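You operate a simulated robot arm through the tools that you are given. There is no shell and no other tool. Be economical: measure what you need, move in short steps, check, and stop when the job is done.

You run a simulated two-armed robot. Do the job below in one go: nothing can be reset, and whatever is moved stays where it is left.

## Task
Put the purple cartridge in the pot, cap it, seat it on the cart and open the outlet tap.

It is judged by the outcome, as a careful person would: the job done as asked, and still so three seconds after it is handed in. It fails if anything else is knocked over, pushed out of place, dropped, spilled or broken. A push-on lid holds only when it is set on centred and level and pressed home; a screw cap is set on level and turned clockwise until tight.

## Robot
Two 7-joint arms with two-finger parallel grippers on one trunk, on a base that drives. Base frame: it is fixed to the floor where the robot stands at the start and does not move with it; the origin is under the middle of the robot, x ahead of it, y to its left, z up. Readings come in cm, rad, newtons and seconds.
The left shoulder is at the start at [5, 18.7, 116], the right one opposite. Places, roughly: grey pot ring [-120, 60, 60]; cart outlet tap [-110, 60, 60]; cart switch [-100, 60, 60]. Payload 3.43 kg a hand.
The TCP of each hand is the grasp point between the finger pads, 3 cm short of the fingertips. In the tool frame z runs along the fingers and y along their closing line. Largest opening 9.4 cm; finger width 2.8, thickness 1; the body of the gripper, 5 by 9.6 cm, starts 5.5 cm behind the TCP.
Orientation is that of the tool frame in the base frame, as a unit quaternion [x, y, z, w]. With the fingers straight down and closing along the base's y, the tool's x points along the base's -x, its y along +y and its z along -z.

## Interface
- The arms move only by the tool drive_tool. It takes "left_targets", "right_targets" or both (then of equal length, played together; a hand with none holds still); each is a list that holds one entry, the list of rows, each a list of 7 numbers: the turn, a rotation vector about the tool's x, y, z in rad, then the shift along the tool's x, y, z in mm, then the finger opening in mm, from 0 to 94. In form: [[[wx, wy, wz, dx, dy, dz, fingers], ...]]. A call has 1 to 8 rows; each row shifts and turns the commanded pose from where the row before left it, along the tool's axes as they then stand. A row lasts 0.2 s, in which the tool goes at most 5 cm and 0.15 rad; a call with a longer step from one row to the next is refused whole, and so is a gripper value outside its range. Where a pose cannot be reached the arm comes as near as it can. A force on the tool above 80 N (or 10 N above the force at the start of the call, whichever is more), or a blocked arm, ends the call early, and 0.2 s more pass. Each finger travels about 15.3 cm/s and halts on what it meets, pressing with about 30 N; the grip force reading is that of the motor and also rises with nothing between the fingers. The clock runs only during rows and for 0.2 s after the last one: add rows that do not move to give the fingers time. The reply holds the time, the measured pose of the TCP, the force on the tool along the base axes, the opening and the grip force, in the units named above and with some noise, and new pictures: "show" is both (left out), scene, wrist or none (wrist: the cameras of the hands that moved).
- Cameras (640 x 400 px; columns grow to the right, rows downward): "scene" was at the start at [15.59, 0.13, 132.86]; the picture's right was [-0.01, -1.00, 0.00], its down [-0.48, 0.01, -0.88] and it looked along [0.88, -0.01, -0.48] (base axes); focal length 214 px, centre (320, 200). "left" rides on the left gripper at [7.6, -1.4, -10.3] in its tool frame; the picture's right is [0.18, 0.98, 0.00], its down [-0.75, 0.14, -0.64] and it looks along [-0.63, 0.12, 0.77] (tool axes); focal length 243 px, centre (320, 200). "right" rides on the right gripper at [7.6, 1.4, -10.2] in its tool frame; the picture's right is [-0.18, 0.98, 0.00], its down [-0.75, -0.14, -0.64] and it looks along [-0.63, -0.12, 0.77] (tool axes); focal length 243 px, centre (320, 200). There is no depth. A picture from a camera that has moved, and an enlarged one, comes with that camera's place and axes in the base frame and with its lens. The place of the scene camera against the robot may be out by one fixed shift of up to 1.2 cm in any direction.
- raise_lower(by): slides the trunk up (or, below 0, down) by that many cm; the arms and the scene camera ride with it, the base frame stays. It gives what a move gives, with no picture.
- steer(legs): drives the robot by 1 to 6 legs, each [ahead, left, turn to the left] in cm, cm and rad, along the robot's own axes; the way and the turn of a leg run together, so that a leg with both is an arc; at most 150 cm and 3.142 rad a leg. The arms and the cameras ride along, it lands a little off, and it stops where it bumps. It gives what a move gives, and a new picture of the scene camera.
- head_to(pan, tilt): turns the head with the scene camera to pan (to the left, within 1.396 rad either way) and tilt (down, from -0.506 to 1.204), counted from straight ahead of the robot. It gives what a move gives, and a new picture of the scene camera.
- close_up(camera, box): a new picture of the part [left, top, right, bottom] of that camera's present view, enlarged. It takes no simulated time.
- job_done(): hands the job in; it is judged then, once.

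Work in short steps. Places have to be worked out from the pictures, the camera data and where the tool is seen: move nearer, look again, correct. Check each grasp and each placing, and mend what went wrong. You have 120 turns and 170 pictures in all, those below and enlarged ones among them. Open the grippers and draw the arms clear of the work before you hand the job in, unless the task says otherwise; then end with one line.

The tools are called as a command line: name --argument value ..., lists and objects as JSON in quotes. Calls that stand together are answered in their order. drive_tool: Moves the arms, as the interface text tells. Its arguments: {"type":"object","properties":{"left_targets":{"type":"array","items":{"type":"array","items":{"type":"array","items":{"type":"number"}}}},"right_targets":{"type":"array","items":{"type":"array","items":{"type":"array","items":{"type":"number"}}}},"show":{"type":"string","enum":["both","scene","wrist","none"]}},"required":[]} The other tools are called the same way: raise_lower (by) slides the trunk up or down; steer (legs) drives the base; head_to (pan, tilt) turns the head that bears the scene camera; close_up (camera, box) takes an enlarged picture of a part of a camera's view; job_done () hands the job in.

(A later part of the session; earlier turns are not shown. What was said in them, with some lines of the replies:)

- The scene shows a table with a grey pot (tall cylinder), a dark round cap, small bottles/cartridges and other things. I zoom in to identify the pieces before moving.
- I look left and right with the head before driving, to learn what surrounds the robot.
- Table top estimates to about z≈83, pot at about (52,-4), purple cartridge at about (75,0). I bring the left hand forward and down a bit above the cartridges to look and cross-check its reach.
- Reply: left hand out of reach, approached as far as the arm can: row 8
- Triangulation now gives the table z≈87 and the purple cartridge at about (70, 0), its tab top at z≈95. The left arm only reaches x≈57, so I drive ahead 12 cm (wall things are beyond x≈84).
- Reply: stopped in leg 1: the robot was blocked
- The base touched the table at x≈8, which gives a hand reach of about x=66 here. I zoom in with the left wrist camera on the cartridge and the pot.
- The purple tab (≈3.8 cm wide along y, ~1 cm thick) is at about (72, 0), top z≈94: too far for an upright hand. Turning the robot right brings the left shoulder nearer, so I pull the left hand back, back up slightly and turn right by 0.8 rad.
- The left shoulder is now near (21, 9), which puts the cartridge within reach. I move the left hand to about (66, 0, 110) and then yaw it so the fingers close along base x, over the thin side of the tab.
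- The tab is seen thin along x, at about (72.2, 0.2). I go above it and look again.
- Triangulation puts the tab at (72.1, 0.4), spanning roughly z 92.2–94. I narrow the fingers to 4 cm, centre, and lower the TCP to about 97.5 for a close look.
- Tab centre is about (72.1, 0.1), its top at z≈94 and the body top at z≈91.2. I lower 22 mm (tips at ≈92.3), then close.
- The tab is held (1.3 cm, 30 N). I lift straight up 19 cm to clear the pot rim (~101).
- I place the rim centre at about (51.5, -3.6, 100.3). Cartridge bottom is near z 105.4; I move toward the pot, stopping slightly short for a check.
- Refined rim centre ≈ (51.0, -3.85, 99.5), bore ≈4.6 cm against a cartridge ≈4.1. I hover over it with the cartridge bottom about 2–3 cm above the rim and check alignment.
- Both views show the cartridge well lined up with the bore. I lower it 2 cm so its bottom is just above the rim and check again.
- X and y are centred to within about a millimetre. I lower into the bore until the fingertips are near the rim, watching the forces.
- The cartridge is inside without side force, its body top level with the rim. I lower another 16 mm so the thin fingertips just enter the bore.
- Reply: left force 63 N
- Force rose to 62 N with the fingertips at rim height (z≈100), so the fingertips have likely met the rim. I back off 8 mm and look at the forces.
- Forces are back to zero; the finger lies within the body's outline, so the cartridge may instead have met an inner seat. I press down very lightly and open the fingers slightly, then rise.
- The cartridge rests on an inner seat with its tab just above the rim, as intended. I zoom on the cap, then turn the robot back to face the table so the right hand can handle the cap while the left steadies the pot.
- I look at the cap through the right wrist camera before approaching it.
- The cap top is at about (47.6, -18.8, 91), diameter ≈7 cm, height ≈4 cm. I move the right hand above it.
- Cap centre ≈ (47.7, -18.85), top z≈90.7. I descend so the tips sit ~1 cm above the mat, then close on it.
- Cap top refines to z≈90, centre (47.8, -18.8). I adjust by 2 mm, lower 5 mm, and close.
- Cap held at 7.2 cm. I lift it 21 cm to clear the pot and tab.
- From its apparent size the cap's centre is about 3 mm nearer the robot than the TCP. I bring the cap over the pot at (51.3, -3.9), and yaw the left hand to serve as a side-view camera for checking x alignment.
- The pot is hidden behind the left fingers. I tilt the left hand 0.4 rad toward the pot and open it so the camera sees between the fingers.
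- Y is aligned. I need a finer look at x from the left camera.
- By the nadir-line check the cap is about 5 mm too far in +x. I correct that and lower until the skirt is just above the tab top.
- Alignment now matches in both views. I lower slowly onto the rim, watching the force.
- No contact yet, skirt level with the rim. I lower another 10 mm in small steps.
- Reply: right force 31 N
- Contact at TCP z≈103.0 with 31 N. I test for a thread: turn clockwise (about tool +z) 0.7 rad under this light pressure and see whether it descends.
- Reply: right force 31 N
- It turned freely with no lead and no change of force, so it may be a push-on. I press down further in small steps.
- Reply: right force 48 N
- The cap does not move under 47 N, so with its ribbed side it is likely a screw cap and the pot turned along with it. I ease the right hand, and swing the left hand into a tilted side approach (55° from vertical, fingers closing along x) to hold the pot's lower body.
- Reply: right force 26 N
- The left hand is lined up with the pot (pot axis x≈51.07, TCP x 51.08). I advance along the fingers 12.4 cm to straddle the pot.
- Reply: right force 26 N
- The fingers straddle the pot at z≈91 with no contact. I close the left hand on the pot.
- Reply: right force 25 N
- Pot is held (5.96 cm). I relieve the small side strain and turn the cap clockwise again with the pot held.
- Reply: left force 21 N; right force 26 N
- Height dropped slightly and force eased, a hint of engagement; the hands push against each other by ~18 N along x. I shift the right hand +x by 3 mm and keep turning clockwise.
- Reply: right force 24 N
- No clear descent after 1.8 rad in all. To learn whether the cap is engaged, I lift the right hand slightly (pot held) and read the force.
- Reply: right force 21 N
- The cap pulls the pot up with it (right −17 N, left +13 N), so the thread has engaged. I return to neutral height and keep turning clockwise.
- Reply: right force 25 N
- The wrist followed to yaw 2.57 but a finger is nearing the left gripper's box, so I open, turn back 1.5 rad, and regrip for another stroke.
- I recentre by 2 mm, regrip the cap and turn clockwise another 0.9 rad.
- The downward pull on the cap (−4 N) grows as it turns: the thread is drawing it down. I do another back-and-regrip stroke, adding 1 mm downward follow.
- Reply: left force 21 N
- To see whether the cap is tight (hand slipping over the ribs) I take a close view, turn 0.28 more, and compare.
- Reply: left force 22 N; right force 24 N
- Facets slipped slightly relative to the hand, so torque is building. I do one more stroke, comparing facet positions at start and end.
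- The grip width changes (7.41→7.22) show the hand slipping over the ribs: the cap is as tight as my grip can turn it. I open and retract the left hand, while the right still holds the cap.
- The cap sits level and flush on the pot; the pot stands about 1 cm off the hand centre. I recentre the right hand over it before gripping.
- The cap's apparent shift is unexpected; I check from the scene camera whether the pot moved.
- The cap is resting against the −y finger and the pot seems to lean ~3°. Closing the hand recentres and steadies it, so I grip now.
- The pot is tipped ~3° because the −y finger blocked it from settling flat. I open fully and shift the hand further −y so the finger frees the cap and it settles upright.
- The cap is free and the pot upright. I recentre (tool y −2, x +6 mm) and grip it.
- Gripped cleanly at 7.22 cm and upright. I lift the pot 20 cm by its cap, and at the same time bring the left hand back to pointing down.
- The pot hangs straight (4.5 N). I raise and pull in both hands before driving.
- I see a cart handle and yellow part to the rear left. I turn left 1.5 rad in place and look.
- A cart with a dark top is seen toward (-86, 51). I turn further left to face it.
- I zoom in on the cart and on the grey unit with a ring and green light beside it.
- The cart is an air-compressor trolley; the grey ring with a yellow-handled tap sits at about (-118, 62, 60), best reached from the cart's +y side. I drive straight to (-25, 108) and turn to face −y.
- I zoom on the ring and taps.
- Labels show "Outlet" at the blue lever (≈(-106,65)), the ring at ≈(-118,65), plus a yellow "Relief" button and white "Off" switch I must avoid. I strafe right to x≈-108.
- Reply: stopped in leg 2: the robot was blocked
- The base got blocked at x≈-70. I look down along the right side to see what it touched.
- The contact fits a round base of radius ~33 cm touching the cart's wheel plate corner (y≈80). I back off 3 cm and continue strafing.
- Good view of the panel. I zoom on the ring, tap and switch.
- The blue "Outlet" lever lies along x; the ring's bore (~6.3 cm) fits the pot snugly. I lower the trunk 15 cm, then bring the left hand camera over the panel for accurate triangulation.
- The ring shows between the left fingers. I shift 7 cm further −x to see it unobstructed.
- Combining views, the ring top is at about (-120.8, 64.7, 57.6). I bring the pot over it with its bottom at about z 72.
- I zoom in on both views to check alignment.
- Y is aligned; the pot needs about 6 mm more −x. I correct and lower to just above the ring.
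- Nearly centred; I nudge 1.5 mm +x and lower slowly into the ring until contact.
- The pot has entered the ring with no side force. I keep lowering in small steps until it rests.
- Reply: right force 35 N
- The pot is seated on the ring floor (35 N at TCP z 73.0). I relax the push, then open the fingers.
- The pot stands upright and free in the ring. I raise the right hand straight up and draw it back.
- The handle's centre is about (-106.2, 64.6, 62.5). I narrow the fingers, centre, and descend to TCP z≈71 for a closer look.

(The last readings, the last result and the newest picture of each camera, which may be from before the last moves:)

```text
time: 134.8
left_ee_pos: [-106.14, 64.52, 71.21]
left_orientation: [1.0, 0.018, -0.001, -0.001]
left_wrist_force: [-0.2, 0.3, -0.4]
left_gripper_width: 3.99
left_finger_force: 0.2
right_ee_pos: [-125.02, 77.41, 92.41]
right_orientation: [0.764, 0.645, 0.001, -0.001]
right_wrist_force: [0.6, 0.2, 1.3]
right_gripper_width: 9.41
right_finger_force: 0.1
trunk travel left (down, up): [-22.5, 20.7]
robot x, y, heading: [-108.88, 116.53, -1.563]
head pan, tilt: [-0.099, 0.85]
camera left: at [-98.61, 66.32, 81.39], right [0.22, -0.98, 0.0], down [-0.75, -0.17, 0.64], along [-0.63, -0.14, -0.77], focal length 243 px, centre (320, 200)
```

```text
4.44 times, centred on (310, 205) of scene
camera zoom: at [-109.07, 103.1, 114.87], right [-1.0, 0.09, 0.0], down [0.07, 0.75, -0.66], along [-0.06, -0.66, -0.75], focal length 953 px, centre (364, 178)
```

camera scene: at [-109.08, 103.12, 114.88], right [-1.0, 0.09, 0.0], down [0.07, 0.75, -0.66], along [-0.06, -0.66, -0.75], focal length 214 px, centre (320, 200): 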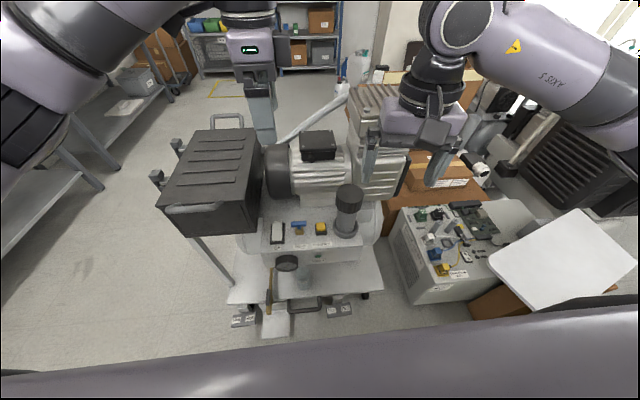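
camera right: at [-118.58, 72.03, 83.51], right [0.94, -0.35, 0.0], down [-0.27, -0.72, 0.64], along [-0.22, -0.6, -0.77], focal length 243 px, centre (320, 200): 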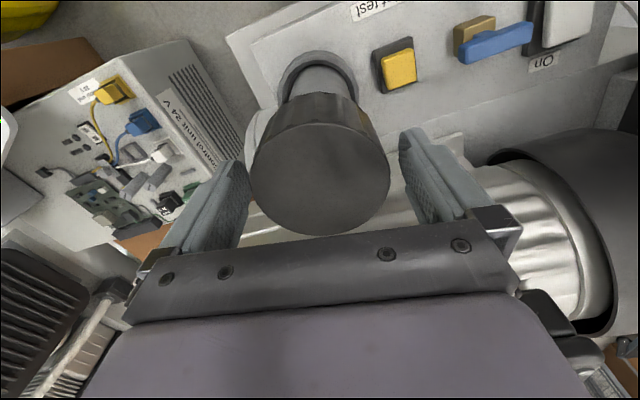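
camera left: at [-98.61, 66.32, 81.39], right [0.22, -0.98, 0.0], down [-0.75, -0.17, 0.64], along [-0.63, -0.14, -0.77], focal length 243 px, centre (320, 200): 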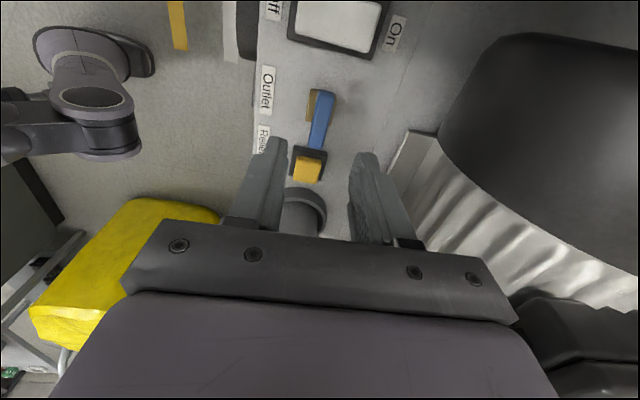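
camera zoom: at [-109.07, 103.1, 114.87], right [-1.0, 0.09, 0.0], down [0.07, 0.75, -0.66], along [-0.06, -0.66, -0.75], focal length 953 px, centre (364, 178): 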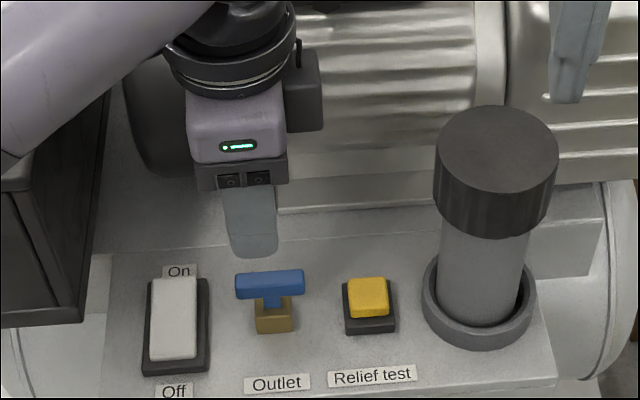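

The handle spans x −104.4 to −109.0 at y≈64.5, top z≈60.7. I lower so the tips reach z≈59.9 (above the brass body) and close on it.

drive_tool --left_targets '[[[0, 0, 0, -5, 0, 40, 40], [0, 0, 0, 0, 0, 43, 40], [0, 0, 0, 0, 0, 0, 40]]]' --show "none"

close_up --camera "left" --box '[250, 60, 410, 220]'

close_up --camera "scene" --box '[260, 180, 360, 250]'

```text
time: 135.6
left_ee_pos: [-106.81, 64.48, 62.83]
left_orientation: [1.0, 0.018, -0.002, -0.001]
left_wrist_force: [-0.5, -0.2, 0.3]
left_gripper_width: 4.0
left_finger_force: 0.0
right_ee_pos: [-125.13, 77.47, 92.39]
right_orientation: [0.765, 0.645, 0.0, -0.002]
right_wrist_force: [-1.4, 0.1, -0.1]
right_gripper_width: 9.41
right_finger_force: 0.0
trunk travel left (down, up): [-22.5, 20.7]
robot x, y, heading: [-108.92, 116.19, -1.562]
head pan, tilt: [-0.099, 0.85]
```

```text
2.50 times, centred on (330, 140) of left
camera zoom: at [-99.1, 66.21, 73.1], right [0.22, -0.98, 0.0], down [-0.75, -0.17, 0.64], along [-0.63, -0.14, -0.77], focal length 606 px, centre (295, 350)
```

zoom: 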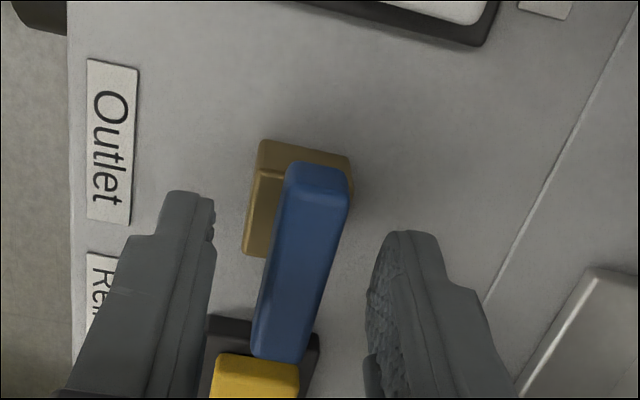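

```text
5.71 times, centred on (310, 215) of scene
camera zoom: at [-109.07, 103.1, 114.87], right [-1.0, 0.09, 0.0], down [0.07, 0.75, -0.66], along [-0.06, -0.66, -0.75], focal length 1226 px, centre (377, 114)
```

zoom: 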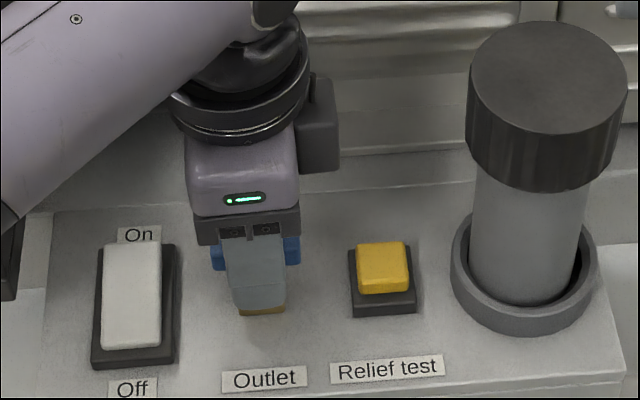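

The fingers straddle the handle, centred. I close.

drive_tool --left_targets '[[[0, 0, 0, 0, 0, 0, 20], [0, 0, 0, 0, 0, 0, 5], [0, 0, 0, 0, 0, 0, 5], [0, 0, 0, 0, 0, 0, 5]]]' --show "none"

close_up --camera "left" --box '[250, 60, 410, 220]'

```text
time: 136.6
left_ee_pos: [-106.65, 64.51, 62.91]
left_orientation: [1.0, 0.018, -0.001, -0.001]
left_wrist_force: [-0.8, -3.2, -2.0]
left_gripper_width: 1.38
left_finger_force: 44.5
right_ee_pos: [-125.11, 77.45, 92.55]
right_orientation: [0.765, 0.644, 0.001, 0.0]
right_wrist_force: [-0.5, 0.8, 0.4]
right_gripper_width: 9.38
right_finger_force: 0.0
trunk travel left (down, up): [-22.5, 20.7]
robot x, y, heading: [-109.46, 116.55, -1.566]
head pan, tilt: [-0.099, 0.85]
```

```text
2.50 times, centred on (330, 140) of left
camera zoom: at [-99.1, 66.19, 73.12], right [0.22, -0.98, 0.0], down [-0.75, -0.17, 0.64], along [-0.63, -0.14, -0.77], focal length 606 px, centre (295, 350)
```

zoom: 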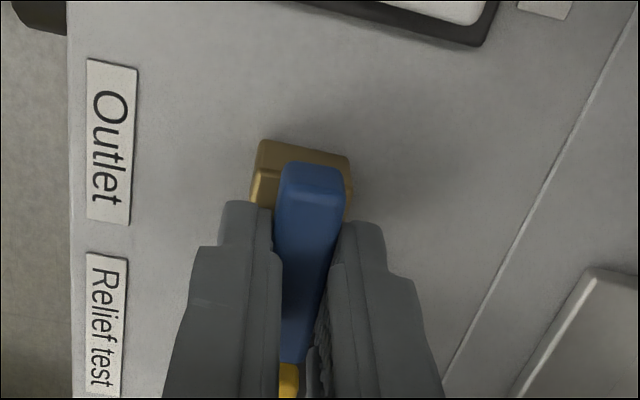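

The handle is held (1.38 cm). I turn it counter-clockwise (toward tool −z) a first 0.42 rad and check force.

drive_tool --left_targets '[[[0, 0, -0.14, 0, 0, 0, 5], [0, 0, -0.14, 0, 0, 0, 5], [0, 0, -0.14, 0, 0, 0, 5], [0, 0, 0, 0, 0, 0, 5]]]' --show "none"

close_up --camera "scene" --box '[260, 180, 360, 250]'

close_up --camera "left" --box '[250, 60, 410, 220]'

```text
time: 137.6
left_ee_pos: [-106.7, 64.45, 62.9]
left_orientation: [0.974, 0.227, -0.002, -0.001]
left_wrist_force: [-2.0, -14.1, -7.5]
left_gripper_width: 1.41
left_finger_force: 45.0
right_ee_pos: [-125.12, 77.32, 92.33]
right_orientation: [0.764, 0.645, 0.002, -0.001]
right_wrist_force: [0.3, 0.2, 0.1]
right_gripper_width: 9.4
right_finger_force: 0.0
trunk travel left (down, up): [-22.5, 20.7]
robot x, y, heading: [-109.04, 116.7, -1.565]
head pan, tilt: [-0.099, 0.85]
```

```text
5.71 times, centred on (310, 215) of scene
camera zoom: at [-109.08, 102.98, 114.85], right [-1.0, 0.09, 0.0], down [0.07, 0.75, -0.66], along [-0.06, -0.66, -0.75], focal length 1226 px, centre (377, 114)
```

zoom: 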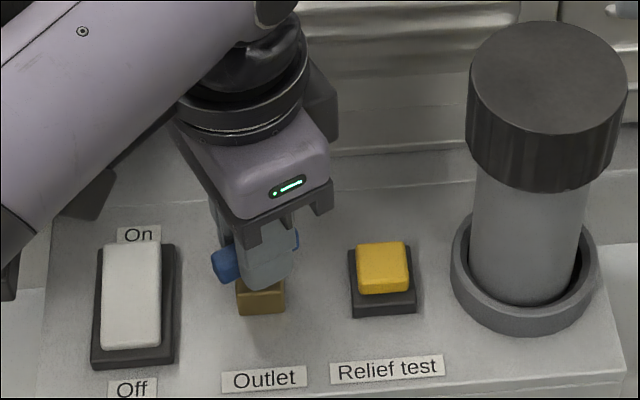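

```text
2.50 times, centred on (330, 140) of left
camera zoom: at [-100.45, 69.15, 73.12], right [0.6, -0.8, 0.0], down [-0.61, -0.46, 0.64], along [-0.52, -0.38, -0.77], focal length 606 px, centre (295, 350)
```

zoom: 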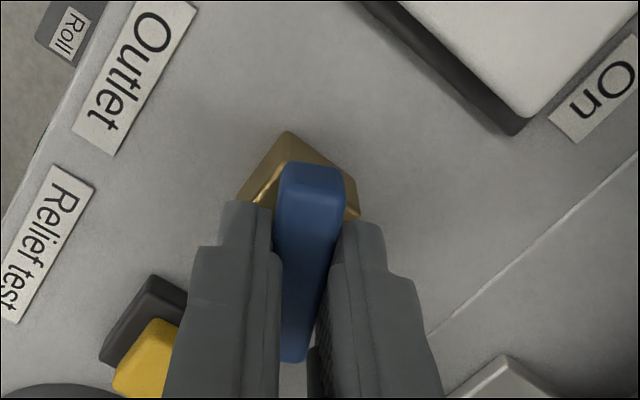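

The handle turns with the hand. I continue to a full quarter turn.

drive_tool --left_targets '[[[0, 0, -0.14, 0, 1, 0, 5], [0, 0, -0.14, 0, 0, 0, 5], [0, 0, -0.14, 0, 0, 0, 5], [0, 0, -0.14, 0, 0, 0, 5], [0, 0, 0, 0, 0, 0, 5]]]' --show "none"

drive_tool --left_targets '[[[0, 0, -0.14, 0, 0, 0, 5], [0, 0, -0.14, 0, 0, 0, 5], [0, 0, -0.14, 0, 0, 0, 5], [0, 0, -0.14, 0, 0, 0, 5], [0, 0, 0, 0, 0, 0, 5]]]' --show "none"

close_up --camera "left" --box '[250, 60, 410, 220]'

close_up --camera "scene" --box '[260, 180, 360, 250]'

```text
time: 138.8
left_ee_pos: [-106.63, 64.48, 62.68]
left_orientation: [0.873, 0.488, -0.001, -0.001]
left_wrist_force: [-1.5, -9.9, -9.5]
left_gripper_width: 1.38
left_finger_force: 44.4
right_ee_pos: [-125.13, 77.3, 92.41]
right_orientation: [0.764, 0.645, 0.001, -0.002]
right_wrist_force: [-0.5, 0.2, 0.5]
right_gripper_width: 9.44
right_finger_force: 0.0
trunk travel left (down, up): [-22.5, 20.7]
robot x, y, heading: [-108.87, 116.56, -1.565]
head pan, tilt: [-0.099, 0.85]
```

```text
time: 140.0
left_ee_pos: [-106.66, 64.51, 62.88]
left_orientation: [0.705, 0.71, 0.0, -0.001]
left_wrist_force: [-1.7, -11.7, -10.0]
left_gripper_width: 1.35
left_finger_force: 45.1
right_ee_pos: [-125.05, 77.25, 92.31]
right_orientation: [0.764, 0.645, 0.001, -0.001]
right_wrist_force: [0.2, 0.1, -0.4]
right_gripper_width: 9.38
right_finger_force: 0.0
trunk travel left (down, up): [-22.5, 20.7]
robot x, y, heading: [-108.85, 116.58, -1.565]
head pan, tilt: [-0.099, 0.85]
```

```text
2.50 times, centred on (330, 140) of left
camera zoom: at [-108.11, 72.11, 73.14], right [0.98, 0.19, 0.0], down [0.15, -0.75, 0.64], along [0.12, -0.63, -0.77], focal length 606 px, centre (295, 350)
```

zoom: 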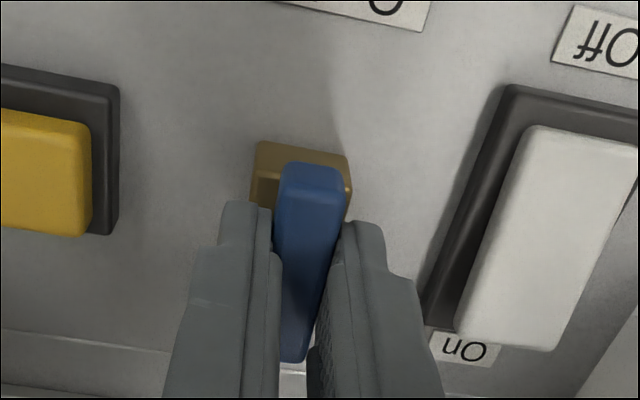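

```text
5.71 times, centred on (310, 215) of scene
camera zoom: at [-109.08, 103.0, 114.86], right [-1.0, 0.09, 0.0], down [0.07, 0.75, -0.66], along [-0.06, -0.66, -0.75], focal length 1226 px, centre (377, 114)
```

zoom: 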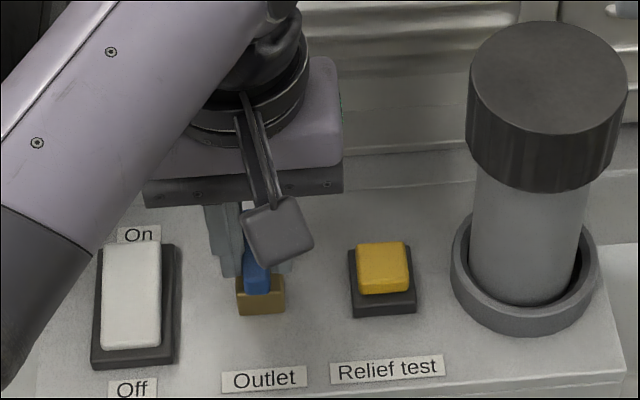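

The handle has made a quarter turn, now lying along y. I nudge a last 0.06 rad, release and raise the hand.

drive_tool --left_targets '[[[0, 0, -0.06, 0, 0, 0, 5], [0, 0, 0, 0, 0, 0, 5], [0, 0, 0, 0, 0, 0, 30], [0, 0, 0, 0, 0, 0, 30], [0, 0, 0, 0, 0, -20, 30], [0, 0, 0, 0, 0, -40, 30], [0, 0, 0, 0, 0, -45, 30], [0, 0, 0, 0, 0, -45, 30]]]' --show "wrist"

close_up --camera "left" --box '[220, 0, 420, 180]'

close_up --camera "scene" --box '[250, 170, 370, 310]'

```text
time: 141.8
left_ee_pos: [-106.82, 64.69, 78.05]
left_orientation: [0.685, 0.729, 0.0, -0.001]
left_wrist_force: [-1.1, 0.7, 0.4]
left_gripper_width: 2.99
left_finger_force: 0.0
right_ee_pos: [-125.05, 77.34, 92.54]
right_orientation: [0.764, 0.645, 0.0, -0.002]
right_wrist_force: [0.5, -0.2, 0.6]
right_gripper_width: 9.41
right_finger_force: 0.2
trunk travel left (down, up): [-22.5, 20.7]
robot x, y, heading: [-109.34, 116.27, -1.56]
head pan, tilt: [-0.099, 0.85]
camera left: at [-108.68, 72.15, 88.35], right [0.97, 0.25, 0.0], down [0.19, -0.74, 0.64], along [0.16, -0.62, -0.77], focal length 243 px, centre (320, 200)
```

left: 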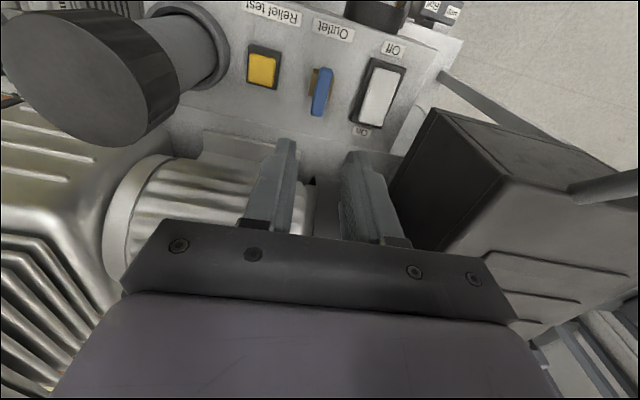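

```text
2.22 times, centred on (320, 90) of left
camera zoom: at [-108.68, 72.15, 88.35], right [0.97, 0.25, 0.0], down [0.19, -0.74, 0.64], along [0.16, -0.62, -0.77], focal length 539 px, centre (320, 444)
```

zoom: 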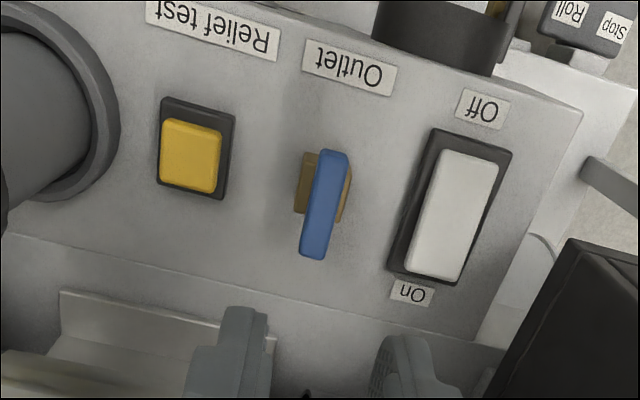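

```text
2.86 times, centred on (310, 240) of scene
camera zoom: at [-109.01, 103.09, 114.87], right [-1.0, 0.09, 0.0], down [0.07, 0.75, -0.66], along [-0.06, -0.66, -0.75], focal length 613 px, centre (349, 86)
```

zoom: 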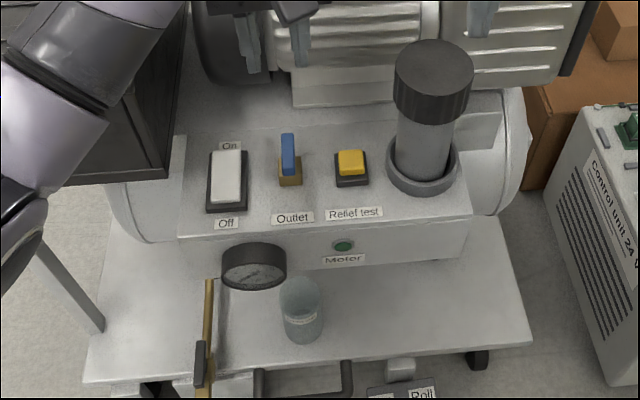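

The outlet lever is at a full quarter turn, the pot sits upright and capped in the ring, and the switch and relief button are untouched. I draw both arms clear.

drive_tool --left_targets '[[[0, 0, 0, 0, 0, -45, 30], [0, 0, 0, 0, 0, -45, 30], [0, 0, 0, 40, 0, -10, 60], [0, 0, 0, 40, 0, 0, 94], [0, 0, 0, 40, 0, 0, 94]]]' --right_targets '[[[0, 0, 0, 0, 0, -45, 94], [0, 0, 0, 0, 0, -45, 94], [0, 0, 0, 15, -10, 0, 94], [0, 0, 0, 15, -10, 0, 94], [0, 0, 0, 0, 0, 0, 94]]]' --show "scene"

close_up --camera "scene" --box '[310, 170, 380, 250]'

```text
time: 143.0
left_ee_pos: [-107.37, 76.62, 87.94]
left_orientation: [0.684, 0.729, 0.001, -0.001]
left_wrist_force: [1.1, -0.3, -0.9]
left_gripper_width: 9.39
left_finger_force: 0.0
right_ee_pos: [-126.55, 80.77, 101.37]
right_orientation: [0.765, 0.645, 0.001, -0.001]
right_wrist_force: [-1.0, -0.2, 0.5]
right_gripper_width: 9.37
right_finger_force: 0.1
trunk travel left (down, up): [-22.5, 20.7]
robot x, y, heading: [-109.28, 116.3, -1.563]
head pan, tilt: [-0.099, 0.85]
camera scene: at [-109.07, 103.12, 114.88], right [-1.0, 0.09, 0.0], down [0.07, 0.75, -0.66], along [-0.06, -0.66, -0.75], focal length 214 px, centre (320, 200)
```

scene: 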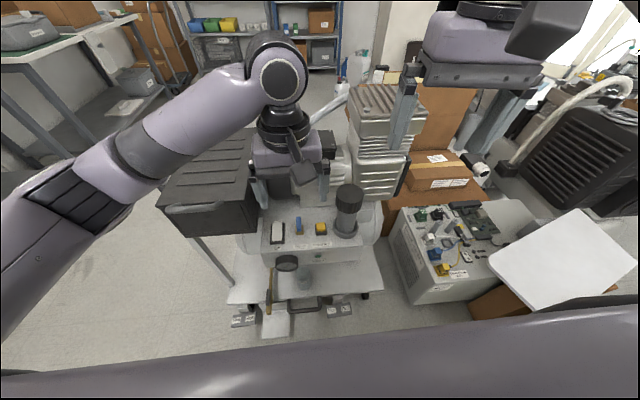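

```text
5.00 times, centred on (345, 210) of scene
camera zoom: at [-109.07, 103.12, 114.88], right [-1.0, 0.09, 0.0], down [0.07, 0.75, -0.66], along [-0.06, -0.66, -0.75], focal length 1072 px, centre (195, 150)
```

zoom: 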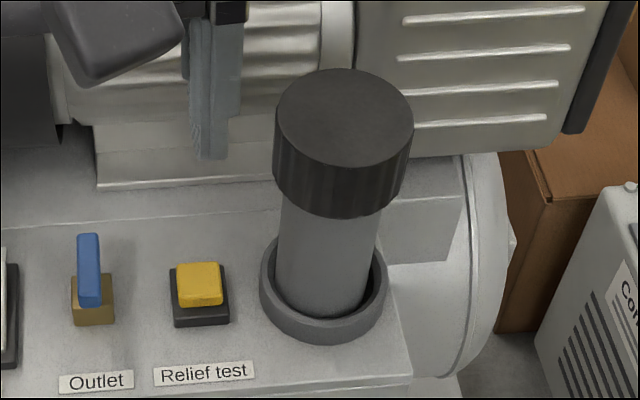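

Everything is in place and both arms are clear with open grippers; I hand in.

job_done

```text
The job is handed in.
```

I put the purple cartridge in the pot, screwed the cap on clockwise until my grip slipped on the ribs, seated the pot upright in the cart's grey ring and turned the blue outlet lever a quarter turn to open. Two things are inferred rather than measured: that the cap is fully tight, and that counter-clockwise is the lever's open direction.
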